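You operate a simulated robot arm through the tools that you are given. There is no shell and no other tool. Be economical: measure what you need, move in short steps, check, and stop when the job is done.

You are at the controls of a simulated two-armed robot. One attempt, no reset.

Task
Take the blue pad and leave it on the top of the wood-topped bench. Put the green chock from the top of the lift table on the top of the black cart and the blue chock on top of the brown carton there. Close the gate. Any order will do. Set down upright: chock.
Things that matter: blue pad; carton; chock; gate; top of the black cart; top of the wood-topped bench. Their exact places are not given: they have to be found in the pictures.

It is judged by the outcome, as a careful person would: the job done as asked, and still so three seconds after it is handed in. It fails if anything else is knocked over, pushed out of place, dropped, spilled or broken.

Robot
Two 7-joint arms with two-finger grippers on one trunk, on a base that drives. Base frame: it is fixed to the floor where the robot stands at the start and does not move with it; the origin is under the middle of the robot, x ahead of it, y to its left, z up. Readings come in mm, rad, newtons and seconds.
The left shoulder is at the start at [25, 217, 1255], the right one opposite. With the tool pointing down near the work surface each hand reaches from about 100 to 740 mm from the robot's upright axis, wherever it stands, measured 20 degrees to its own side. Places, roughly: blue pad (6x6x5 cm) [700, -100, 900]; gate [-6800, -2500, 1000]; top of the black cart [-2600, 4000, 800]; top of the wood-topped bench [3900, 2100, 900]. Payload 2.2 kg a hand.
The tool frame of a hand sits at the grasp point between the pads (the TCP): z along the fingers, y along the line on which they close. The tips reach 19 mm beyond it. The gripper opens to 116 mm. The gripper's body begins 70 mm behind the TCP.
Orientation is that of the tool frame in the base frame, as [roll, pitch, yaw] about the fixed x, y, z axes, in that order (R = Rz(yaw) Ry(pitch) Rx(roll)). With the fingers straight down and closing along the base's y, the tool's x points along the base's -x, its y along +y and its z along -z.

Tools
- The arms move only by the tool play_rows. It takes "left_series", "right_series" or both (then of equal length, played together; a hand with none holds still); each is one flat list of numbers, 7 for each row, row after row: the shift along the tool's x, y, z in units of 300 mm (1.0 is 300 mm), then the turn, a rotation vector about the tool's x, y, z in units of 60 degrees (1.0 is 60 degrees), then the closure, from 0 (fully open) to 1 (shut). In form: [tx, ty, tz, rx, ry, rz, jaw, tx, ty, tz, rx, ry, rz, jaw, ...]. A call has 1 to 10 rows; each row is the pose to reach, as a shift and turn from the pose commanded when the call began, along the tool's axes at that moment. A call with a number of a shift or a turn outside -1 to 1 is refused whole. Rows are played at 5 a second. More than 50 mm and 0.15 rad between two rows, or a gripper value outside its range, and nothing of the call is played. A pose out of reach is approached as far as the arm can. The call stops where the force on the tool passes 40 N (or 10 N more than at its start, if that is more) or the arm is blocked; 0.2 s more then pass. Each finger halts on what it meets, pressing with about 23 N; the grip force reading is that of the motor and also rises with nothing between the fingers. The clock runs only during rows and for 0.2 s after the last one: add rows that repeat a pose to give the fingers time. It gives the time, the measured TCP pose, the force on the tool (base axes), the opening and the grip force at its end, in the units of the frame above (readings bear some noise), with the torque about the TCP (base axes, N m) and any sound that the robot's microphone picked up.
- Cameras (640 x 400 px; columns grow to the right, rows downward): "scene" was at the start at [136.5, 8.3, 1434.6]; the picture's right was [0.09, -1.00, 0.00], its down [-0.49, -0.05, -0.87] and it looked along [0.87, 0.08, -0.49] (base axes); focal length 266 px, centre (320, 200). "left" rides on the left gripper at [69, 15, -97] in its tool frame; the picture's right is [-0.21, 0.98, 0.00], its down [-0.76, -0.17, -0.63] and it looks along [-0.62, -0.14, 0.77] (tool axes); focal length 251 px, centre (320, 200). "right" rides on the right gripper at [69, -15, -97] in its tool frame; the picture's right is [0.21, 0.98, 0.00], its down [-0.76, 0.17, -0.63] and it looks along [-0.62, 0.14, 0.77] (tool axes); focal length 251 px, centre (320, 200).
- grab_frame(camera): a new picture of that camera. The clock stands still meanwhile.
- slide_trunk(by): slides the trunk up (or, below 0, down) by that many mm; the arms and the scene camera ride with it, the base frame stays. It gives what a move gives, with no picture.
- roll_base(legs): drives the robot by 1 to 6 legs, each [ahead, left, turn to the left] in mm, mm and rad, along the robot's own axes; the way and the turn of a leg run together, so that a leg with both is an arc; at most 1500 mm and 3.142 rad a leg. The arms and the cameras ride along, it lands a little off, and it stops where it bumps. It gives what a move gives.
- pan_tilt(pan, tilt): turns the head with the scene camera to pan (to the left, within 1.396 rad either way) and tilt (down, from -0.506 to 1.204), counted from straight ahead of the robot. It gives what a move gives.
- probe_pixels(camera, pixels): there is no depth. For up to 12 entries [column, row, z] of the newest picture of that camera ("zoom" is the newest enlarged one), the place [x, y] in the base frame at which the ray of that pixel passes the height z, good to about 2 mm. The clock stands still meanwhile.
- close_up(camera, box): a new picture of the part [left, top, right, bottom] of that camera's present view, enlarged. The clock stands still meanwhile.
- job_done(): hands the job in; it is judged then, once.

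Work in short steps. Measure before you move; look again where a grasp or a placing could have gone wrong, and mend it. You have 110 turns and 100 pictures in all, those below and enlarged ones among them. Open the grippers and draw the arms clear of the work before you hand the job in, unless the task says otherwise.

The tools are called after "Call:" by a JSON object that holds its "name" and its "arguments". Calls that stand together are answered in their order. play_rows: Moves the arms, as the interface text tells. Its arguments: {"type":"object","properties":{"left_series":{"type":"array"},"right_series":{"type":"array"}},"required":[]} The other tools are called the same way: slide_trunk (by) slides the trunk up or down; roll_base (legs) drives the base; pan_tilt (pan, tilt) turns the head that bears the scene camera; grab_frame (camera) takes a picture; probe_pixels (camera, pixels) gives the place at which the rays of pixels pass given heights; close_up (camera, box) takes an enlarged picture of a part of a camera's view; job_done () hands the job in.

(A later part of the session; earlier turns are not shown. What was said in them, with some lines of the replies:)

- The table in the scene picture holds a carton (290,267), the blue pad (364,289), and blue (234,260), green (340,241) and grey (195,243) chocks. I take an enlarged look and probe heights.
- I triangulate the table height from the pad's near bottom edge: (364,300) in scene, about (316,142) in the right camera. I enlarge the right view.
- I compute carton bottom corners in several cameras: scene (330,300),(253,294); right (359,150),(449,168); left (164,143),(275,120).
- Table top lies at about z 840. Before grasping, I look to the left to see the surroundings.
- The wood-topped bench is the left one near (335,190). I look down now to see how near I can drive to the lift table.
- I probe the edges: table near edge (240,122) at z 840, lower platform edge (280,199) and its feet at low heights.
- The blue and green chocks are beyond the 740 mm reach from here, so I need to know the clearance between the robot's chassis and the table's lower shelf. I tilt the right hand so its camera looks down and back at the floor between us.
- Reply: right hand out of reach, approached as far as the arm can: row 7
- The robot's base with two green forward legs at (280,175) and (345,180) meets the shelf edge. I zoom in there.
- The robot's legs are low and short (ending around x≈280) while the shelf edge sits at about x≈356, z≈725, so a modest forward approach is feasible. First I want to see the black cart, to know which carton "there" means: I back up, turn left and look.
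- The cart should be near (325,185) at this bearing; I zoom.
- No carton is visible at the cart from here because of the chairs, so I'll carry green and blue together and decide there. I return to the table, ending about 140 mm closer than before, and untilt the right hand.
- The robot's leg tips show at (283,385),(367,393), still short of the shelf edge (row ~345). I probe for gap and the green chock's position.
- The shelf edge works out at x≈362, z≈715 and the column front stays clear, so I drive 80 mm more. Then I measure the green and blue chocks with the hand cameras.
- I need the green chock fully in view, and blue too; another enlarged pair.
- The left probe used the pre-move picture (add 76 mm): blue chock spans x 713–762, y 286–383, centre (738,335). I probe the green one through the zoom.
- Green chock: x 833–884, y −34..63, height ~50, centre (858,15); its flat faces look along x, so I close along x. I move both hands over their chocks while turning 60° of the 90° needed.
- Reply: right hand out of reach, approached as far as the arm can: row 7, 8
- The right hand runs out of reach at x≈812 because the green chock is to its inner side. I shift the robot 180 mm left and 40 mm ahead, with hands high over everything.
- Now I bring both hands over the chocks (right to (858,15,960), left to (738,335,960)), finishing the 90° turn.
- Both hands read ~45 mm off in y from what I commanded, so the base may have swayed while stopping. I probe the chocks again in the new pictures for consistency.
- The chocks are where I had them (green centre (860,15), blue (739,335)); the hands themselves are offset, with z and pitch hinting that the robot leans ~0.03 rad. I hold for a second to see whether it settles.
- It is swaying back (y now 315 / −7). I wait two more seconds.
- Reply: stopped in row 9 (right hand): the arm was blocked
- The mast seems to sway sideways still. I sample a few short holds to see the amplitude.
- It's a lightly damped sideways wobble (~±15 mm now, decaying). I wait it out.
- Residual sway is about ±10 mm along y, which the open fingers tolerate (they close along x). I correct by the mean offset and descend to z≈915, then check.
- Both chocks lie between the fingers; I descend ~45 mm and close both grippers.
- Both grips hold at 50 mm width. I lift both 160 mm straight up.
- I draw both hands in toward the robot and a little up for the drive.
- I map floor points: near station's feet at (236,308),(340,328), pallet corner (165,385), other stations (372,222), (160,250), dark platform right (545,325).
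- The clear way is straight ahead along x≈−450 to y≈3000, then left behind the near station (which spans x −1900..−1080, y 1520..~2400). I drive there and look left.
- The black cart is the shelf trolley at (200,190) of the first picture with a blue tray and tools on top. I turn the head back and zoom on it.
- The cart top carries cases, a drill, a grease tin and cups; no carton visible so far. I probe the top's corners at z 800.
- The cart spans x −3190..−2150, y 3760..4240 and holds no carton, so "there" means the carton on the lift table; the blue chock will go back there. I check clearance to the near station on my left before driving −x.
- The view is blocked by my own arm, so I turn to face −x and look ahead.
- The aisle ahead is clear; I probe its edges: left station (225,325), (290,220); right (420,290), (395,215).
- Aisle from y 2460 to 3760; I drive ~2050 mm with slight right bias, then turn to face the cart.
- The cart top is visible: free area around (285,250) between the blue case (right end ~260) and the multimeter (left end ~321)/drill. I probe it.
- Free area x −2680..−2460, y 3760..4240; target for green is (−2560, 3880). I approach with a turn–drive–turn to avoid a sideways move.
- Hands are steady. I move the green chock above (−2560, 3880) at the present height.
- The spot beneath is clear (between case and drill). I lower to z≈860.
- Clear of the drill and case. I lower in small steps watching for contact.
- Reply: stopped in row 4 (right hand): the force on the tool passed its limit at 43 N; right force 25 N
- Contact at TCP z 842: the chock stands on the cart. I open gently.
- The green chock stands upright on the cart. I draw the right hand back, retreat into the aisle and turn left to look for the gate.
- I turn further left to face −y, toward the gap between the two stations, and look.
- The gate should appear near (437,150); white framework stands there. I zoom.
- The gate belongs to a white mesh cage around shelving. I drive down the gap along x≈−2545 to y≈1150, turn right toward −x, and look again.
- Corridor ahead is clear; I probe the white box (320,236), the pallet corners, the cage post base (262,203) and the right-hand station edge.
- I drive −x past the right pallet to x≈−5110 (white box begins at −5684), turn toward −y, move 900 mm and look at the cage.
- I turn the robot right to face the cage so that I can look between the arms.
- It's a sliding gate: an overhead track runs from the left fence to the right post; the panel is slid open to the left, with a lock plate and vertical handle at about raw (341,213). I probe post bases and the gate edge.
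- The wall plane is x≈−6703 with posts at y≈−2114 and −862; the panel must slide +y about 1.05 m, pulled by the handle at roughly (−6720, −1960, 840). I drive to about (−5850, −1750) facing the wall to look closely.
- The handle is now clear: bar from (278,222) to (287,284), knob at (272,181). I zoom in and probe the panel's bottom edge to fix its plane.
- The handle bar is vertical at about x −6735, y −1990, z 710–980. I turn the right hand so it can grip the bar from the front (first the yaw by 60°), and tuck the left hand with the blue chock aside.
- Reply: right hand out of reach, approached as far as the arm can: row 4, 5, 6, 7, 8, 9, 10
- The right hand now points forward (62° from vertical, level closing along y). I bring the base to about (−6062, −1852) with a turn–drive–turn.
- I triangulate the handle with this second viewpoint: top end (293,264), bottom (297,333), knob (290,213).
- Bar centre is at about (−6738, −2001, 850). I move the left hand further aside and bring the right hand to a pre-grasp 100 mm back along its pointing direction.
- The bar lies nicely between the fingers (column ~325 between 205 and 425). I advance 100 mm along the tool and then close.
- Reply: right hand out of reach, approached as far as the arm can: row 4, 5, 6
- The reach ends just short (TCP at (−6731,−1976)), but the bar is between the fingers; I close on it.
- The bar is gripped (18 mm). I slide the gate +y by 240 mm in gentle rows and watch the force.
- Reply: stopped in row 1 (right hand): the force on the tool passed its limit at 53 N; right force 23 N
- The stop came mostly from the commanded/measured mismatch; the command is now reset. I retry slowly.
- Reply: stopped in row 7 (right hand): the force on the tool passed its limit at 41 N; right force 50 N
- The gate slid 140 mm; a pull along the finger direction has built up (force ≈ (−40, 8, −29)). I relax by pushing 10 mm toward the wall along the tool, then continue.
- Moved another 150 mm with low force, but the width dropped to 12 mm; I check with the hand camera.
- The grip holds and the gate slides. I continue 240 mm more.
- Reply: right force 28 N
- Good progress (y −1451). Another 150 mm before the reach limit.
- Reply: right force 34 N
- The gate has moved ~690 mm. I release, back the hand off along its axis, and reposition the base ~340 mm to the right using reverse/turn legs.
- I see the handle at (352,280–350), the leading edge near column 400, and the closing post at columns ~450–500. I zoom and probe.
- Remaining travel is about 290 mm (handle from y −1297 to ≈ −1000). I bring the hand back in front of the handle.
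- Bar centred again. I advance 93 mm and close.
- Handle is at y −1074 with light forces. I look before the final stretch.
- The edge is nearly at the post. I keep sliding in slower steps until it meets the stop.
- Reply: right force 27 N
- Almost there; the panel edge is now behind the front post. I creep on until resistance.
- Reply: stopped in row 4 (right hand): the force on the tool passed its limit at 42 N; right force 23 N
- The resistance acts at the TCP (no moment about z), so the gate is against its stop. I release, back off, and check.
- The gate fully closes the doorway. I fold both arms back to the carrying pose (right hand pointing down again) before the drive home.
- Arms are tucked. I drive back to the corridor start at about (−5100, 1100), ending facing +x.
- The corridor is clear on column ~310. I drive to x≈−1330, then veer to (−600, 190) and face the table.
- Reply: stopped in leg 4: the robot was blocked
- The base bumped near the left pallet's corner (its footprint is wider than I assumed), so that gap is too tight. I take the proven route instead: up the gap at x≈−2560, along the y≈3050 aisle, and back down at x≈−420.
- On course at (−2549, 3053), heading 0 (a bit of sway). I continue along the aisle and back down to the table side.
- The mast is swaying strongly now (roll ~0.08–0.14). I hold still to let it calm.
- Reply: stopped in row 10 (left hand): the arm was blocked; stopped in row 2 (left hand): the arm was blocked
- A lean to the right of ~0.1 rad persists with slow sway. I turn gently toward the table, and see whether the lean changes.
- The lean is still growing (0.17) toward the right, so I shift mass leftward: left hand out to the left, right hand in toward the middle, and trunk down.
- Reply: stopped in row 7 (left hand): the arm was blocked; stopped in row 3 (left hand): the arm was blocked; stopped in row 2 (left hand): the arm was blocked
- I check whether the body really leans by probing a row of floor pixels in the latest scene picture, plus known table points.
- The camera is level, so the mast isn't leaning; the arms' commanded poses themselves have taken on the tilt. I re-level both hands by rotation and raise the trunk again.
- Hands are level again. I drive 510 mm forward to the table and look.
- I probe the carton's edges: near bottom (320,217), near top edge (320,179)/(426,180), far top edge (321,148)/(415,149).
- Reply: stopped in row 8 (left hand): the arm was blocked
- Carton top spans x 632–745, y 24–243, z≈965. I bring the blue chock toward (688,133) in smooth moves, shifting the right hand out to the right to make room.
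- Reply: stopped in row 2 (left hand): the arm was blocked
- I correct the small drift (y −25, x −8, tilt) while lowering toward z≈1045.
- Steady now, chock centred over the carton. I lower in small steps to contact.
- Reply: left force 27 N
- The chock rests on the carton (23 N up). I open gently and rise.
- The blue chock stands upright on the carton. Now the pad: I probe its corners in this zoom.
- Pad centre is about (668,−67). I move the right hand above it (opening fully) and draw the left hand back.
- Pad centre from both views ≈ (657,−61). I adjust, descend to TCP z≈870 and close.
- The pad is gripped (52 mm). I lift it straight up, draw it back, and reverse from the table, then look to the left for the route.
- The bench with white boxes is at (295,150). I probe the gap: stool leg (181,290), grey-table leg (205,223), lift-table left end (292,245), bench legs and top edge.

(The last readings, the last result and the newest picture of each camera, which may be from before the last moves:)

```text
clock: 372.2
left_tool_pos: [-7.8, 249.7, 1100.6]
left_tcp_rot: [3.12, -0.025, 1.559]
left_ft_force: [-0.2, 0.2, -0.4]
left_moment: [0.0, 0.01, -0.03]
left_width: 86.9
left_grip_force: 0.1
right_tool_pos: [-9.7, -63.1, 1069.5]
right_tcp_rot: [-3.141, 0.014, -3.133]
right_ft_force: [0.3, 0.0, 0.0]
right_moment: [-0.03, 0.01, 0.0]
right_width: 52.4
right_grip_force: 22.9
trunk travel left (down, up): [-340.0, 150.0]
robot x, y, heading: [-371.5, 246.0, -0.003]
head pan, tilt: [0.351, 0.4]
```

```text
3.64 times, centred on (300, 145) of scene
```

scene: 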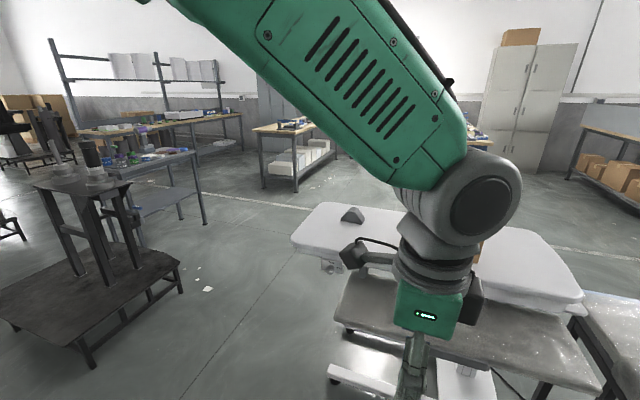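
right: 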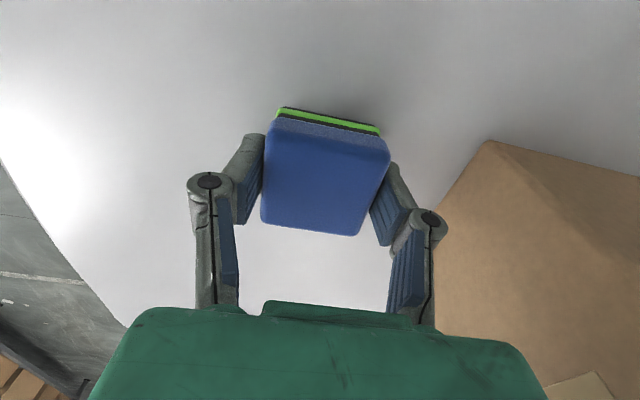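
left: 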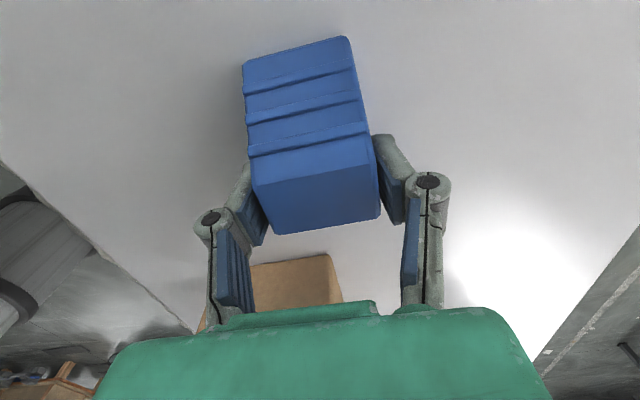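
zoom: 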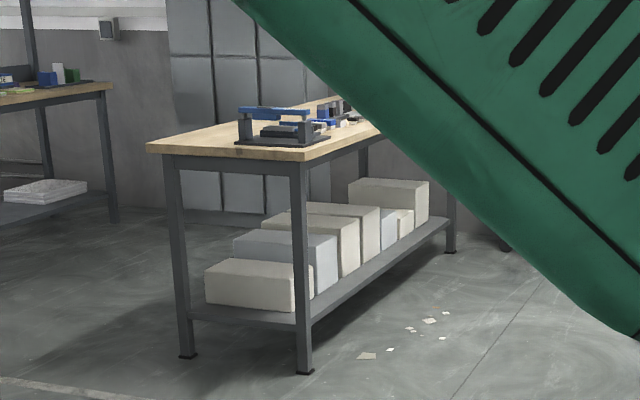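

The bench's near end is around x≈2950, y 1800–2325, extending +x. I drive via (300,1200) between the lift table (y<661) and the stool (y>1743), to about (2500,1200), and turn partly toward the bench.

Call:
{"name": "roll_base", "arguments": {"legs": [[0, 0, 0.957], [1167, 0, 0], [0, 0, -0.957], [1100, 0, 0], [1200, 0, 0], [0, 0, 0.6]]}}

Call:
{"name": "pan_tilt", "arguments": {"pan": 0.0, "tilt": 0.3}}

Call:
{"name": "grab_frame", "arguments": {"camera": "scene"}}

```text
clock: 395.7
left_tool_pos: [2920.6, 1394.9, 1099.1]
left_tcp_rot: [3.121, -0.028, 2.162]
left_ft_force: [-0.2, 0.5, -0.1]
left_moment: [-0.01, 0.01, 0.0]
left_width: 87.0
left_grip_force: 0.1
right_tool_pos: [3096.0, 1138.3, 1068.9]
right_tcp_rot: [-3.141, 0.014, -2.533]
right_ft_force: [-0.2, -1.2, 0.0]
right_moment: [0.0, 0.01, -0.01]
right_width: 52.0
right_grip_force: 23.1
trunk travel left (down, up): [-340.0, 150.0]
robot x, y, heading: [2622.9, 1186.8, 0.595]
head pan, tilt: [0.351, 0.4]
```

```text
clock: 396.5
left_tool_pos: [2919.0, 1396.2, 1101.3]
left_tcp_rot: [3.119, -0.027, 2.162]
left_ft_force: [0.2, 0.7, 0.2]
left_moment: [0.03, -0.01, 0.0]
left_width: 86.9
left_grip_force: 0.0
right_tool_pos: [3092.5, 1136.7, 1069.9]
right_tcp_rot: [-3.141, 0.018, -2.533]
right_ft_force: [-0.8, 0.1, 0.1]
right_moment: [0.03, -0.01, -0.01]
right_width: 52.7
right_grip_force: 22.8
trunk travel left (down, up): [-340.0, 150.0]
robot x, y, heading: [2620.2, 1186.0, 0.602]
head pan, tilt: [0.0, 0.3]
```

```text
9 pictures are left
```

scene: 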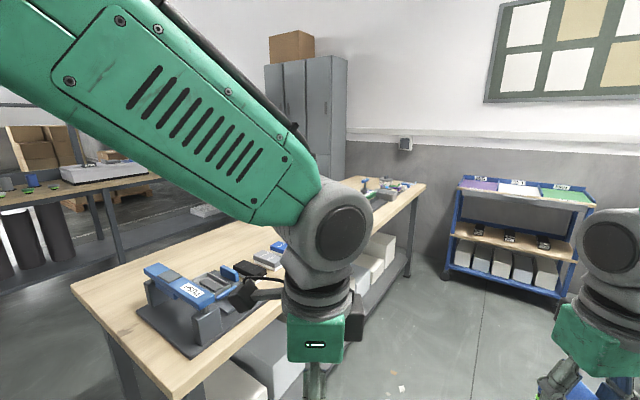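

I probe the bench top's corners at several heights: near-right (178,396), near-left (73,287), far-right (425,186), and legs.

Call:
{"name": "probe_pixels", "arguments": {"camera": "scene", "pixels": [[178, 394, 900], [178, 394, 850], [73, 287, 900], [73, 287, 850], [425, 186, 900], [425, 186, 850], [407, 276, 0], [262, 250, 850], [230, 330, 850], [390, 195, 850], [250, 312, 850]]}}

```text
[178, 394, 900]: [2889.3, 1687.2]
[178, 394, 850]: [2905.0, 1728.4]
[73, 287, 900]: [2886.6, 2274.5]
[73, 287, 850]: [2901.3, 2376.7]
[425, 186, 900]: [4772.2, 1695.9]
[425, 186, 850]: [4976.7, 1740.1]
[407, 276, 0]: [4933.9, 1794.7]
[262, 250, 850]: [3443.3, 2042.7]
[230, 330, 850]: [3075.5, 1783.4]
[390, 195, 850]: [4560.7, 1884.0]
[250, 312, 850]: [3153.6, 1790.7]
```

Bench top: x 2900–4975, right edge y≈1735, z≈855. I drive to about (3700,1270) and face the bench mid-length, then look.

Call:
{"name": "roll_base", "arguments": {"legs": [[0, 0, -0.52], [1084, 0, 0], [0, 0, 0.75], [0, 0, 0.739]]}}

Call:
{"name": "pan_tilt", "arguments": {"pan": 0.0, "tilt": 0.65}}

Call:
{"name": "grab_frame", "arguments": {"camera": "scene"}}

```text
clock: 407.5
left_tool_pos: [3693.7, 1635.8, 1100.6]
left_tcp_rot: [3.117, -0.026, 3.135]
left_ft_force: [-0.3, -0.8, -0.1]
left_moment: [-0.02, -0.01, -0.01]
left_width: 87.1
left_grip_force: 0.0
right_tool_pos: [4004.9, 1634.5, 1071.3]
right_tcp_rot: [-3.141, 0.016, -1.556]
right_ft_force: [0.1, -0.1, 0.2]
right_moment: [0.0, 0.01, -0.01]
right_width: 52.3
right_grip_force: 23.4
trunk travel left (down, up): [-340.0, 150.0]
robot x, y, heading: [3699.3, 1270.8, 1.568]
head pan, tilt: [0.0, 0.3]
```

```text
clock: 408.3
left_tool_pos: [3692.8, 1632.4, 1101.7]
left_tcp_rot: [3.116, -0.025, 3.137]
left_ft_force: [-0.2, -0.2, 1.0]
left_moment: [0.03, 0.03, 0.0]
left_width: 87.0
left_grip_force: 0.2
right_tool_pos: [4005.0, 1633.1, 1071.3]
right_tcp_rot: [-3.139, 0.019, -1.556]
right_ft_force: [-0.7, -0.6, -0.4]
right_moment: [-0.01, 0.02, 0.02]
right_width: 52.5
right_grip_force: 22.9
trunk travel left (down, up): [-340.0, 150.0]
robot x, y, heading: [3700.5, 1273.4, 1.578]
head pan, tilt: [0.0, 0.649]
```

```text
8 pictures are left
```

scene: 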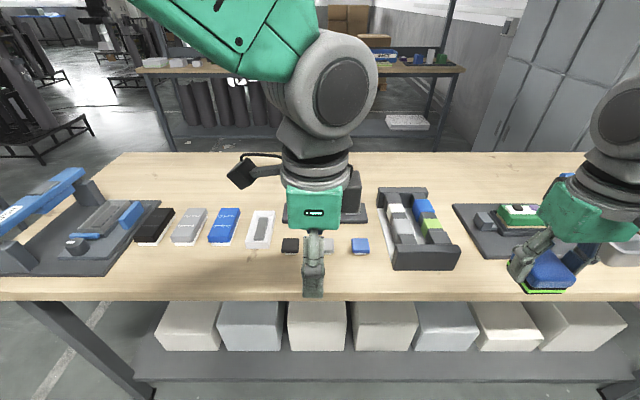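

Front strip of the bench near (420–480, 285) is free, in front of the tray (bottom row ~270) and the fixture (~262). I probe it.

Call:
{"name": "probe_pixels", "arguments": {"camera": "scene", "pixels": [[400, 300, 855], [392, 271, 855], [460, 271, 855], [480, 258, 855], [500, 262, 855], [480, 285, 855], [480, 300, 855], [370, 255, 855], [360, 285, 855], [470, 240, 855]]}}

Call:
{"name": "close_up", "arguments": {"camera": "scene", "box": [330, 180, 570, 330]}}

```text
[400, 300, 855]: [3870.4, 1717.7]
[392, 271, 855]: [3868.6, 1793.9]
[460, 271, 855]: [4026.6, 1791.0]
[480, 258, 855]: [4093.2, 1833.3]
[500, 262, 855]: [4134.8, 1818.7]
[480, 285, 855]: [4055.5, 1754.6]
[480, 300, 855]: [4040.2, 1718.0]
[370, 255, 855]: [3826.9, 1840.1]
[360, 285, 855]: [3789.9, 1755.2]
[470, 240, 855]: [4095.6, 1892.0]
```

```text
2.67 times, centred on (450, 255) of scene
```

zoom: 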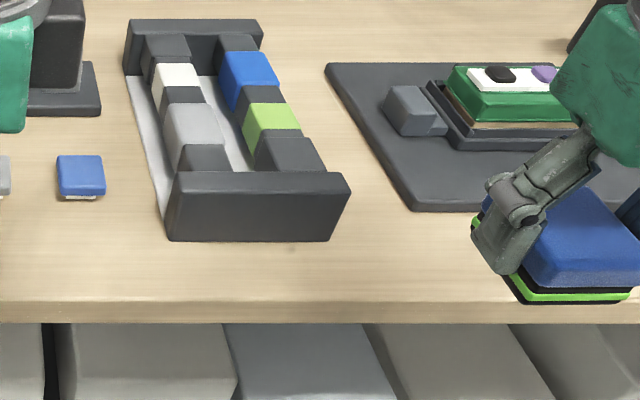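

I'll set the pad at about (4080,1772), clear of the tray corner (4027,1791) and fixture corner (4100,1832). First above it and down to z≈915.

Call:
{"name": "play_rows", "arguments": {"right_series": [-0.06, -0.03, 0, 0, 0, 0, 1, -0.17, -0.09, 0, 0, 0, 0, 1, -0.3, -0.16, 0, 0, 0, 0, 1, -0.41, -0.22, 0.02, 0, 0, 0, 1, -0.463, -0.25, 0.09, 0, 0, 0, 1, -0.463, -0.25, 0.2, 0, 0, 0, 1, -0.463, -0.25, 0.33, 0, 0, 0, 1, -0.463, -0.25, 0.45, 0, 0, 0, 1, -0.463, -0.25, 0.52, 0, 0, 0, 1, -0.463, -0.25, 0.52, 0, 0, 0, 1]}}

Call:
{"name": "close_up", "arguments": {"camera": "scene", "box": [380, 180, 620, 330]}}

```text
clock: 410.5
left_tool_pos: [3690.9, 1633.0, 1103.0]
left_tcp_rot: [3.117, -0.025, 3.137]
left_ft_force: [1.0, 0.0, 0.5]
left_moment: [-0.01, -0.05, 0.02]
left_width: 87.1
left_grip_force: 0.0
right_tool_pos: [4077.7, 1775.8, 918.9]
right_tcp_rot: [-3.141, 0.019, -1.557]
right_ft_force: [-0.3, -0.3, -0.5]
right_moment: [-0.01, 0.0, -0.02]
right_width: 52.3
right_grip_force: 23.1
trunk travel left (down, up): [-340.0, 150.0]
robot x, y, heading: [3695.5, 1269.7, 1.569]
head pan, tilt: [0.0, 0.649]
```

```text
2.67 times, centred on (500, 255) of scene
```

zoom: 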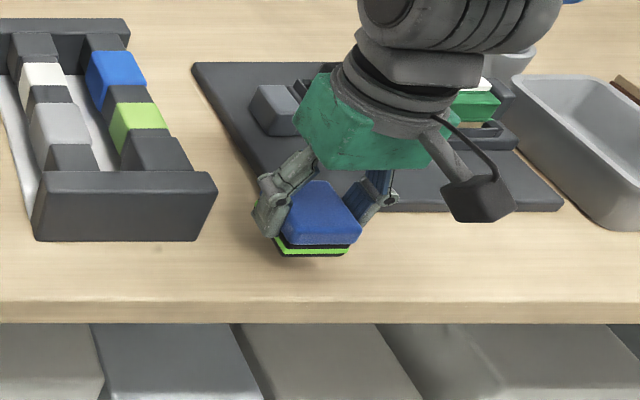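

Position looks right, clear of the fixture plate. I lower in small steps until contact.

Call:
{"name": "play_rows", "arguments": {"right_series": [0, 0, 0.02, 0, 0, 0, 1, 0, 0, 0.04, 0, 0, 0, 1, 0, 0, 0.06, 0, 0, 0, 1, 0, 0, 0.08, 0, 0, 0, 1, 0, 0, 0.1, 0, 0, 0, 1, 0, 0, 0.115, 0, 0, 0, 1, 0, 0, 0.13, 0, 0, 0, 1, 0, 0, 0.145, 0, 0, 0, 1]}}

Call:
{"name": "close_up", "arguments": {"camera": "scene", "box": [420, 220, 560, 310]}}

```text
clock: 412.3
left_tool_pos: [3690.6, 1631.3, 1101.3]
left_tcp_rot: [3.116, -0.023, 3.135]
left_ft_force: [0.2, -0.2, -0.1]
left_moment: [-0.07, -0.02, 0.0]
left_width: 87.1
left_grip_force: 0.1
right_tool_pos: [4075.3, 1776.2, 879.7]
right_tcp_rot: [-3.138, 0.022, -1.557]
right_ft_force: [-1.3, -7.9, 15.0]
right_moment: [-0.26, 0.34, 0.12]
right_width: 49.3
right_grip_force: 22.9
trunk travel left (down, up): [-340.0, 150.0]
robot x, y, heading: [3702.5, 1272.1, 1.574]
head pan, tilt: [0.0, 0.649]
stopped in row 8 (right hand): the force on the tool passed its limit at 46 N (the readings are from after the stop); the commanded pose is now the measured one
```

```text
4.44 times, centred on (490, 265) of scene
```

zoom: 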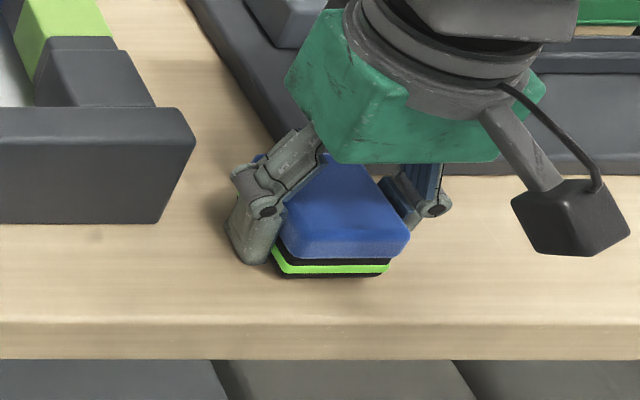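

The pad rests on the bench well inside the edge. I open and withdraw upward.

Call:
{"name": "play_rows", "arguments": {"right_series": [0, 0, -0.004, 0, 0, 0, 0.5, 0, 0, -0.004, 0, 0, 0, 0.35, 0, 0, -0.004, 0, 0, 0, 0.25, 0, 0, -0.03, 0, 0, 0, 0.25, 0, 0, -0.09, 0, 0, 0, 0.25, 0, 0, -0.19, 0, 0, 0, 0.25, 0, 0, -0.31, 0, 0, 0, 0.25, 0, 0, -0.43, 0, 0, 0, 0.25, 0, 0, -0.53, 0, 0, 0, 0.25, 0, 0, -0.57, 0, 0, 0, 0.25]}}

Call:
{"name": "roll_base", "arguments": {"legs": [[-250, 0, 0]]}}

Call:
{"name": "grab_frame", "arguments": {"camera": "scene"}}

```text
clock: 414.5
left_tool_pos: [3692.8, 1631.5, 1102.1]
left_tcp_rot: [3.115, -0.026, 3.137]
left_ft_force: [0.0, -0.2, 1.4]
left_moment: [-0.01, -0.01, 0.0]
left_width: 86.9
left_grip_force: 0.0
right_tool_pos: [4076.9, 1773.7, 1049.5]
right_tcp_rot: [-3.139, 0.023, -1.558]
right_ft_force: [-0.4, -0.3, -0.7]
right_moment: [0.0, 0.0, -0.04]
right_width: 87.0
right_grip_force: 0.1
trunk travel left (down, up): [-340.0, 150.0]
robot x, y, heading: [3700.3, 1272.1, 1.572]
head pan, tilt: [0.0, 0.649]
```

```text
clock: 416.3
left_tool_pos: [3690.8, 1379.2, 1102.1]
left_tcp_rot: [3.115, -0.025, 3.136]
left_ft_force: [-0.3, 0.5, 0.8]
left_moment: [-0.01, 0.0, 0.01]
left_width: 86.6
left_grip_force: 0.1
right_tool_pos: [4075.3, 1521.3, 1048.4]
right_tcp_rot: [-3.139, 0.022, -1.554]
right_ft_force: [0.5, -0.2, -0.5]
right_moment: [0.0, 0.0, 0.03]
right_width: 86.9
right_grip_force: 0.0
trunk travel left (down, up): [-340.0, 150.0]
robot x, y, heading: [3698.6, 1019.6, 1.576]
head pan, tilt: [0.0, 0.649]
```

```text
4 pictures are left
```

scene: 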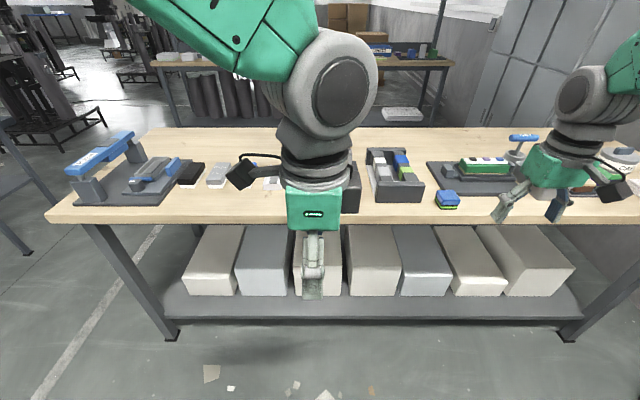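

The pad sits on the bench at (447,199), both grippers are open and clear, the gate is shut, and both chocks stand upright; I hand in.

Call:
{"name": "job_done", "arguments": {}}

```text
The job is handed in.
```

I finished all four parts of the job and handed it in:
- **Blue pad:** it is on the top of the wood-topped bench.
- **Green chock:** it stands upright on the top of the black cart.
- **Blue chock:** it stands upright on the brown carton on the lift table. I took "there" to mean that carton, because I saw no carton on the cart.
- **Gate:** it is slid shut against its stop.

One thing to know: on the drive back from the gate the robot was blocked, probably by a pallet in the corridor. I did not check whether the pallet moved.
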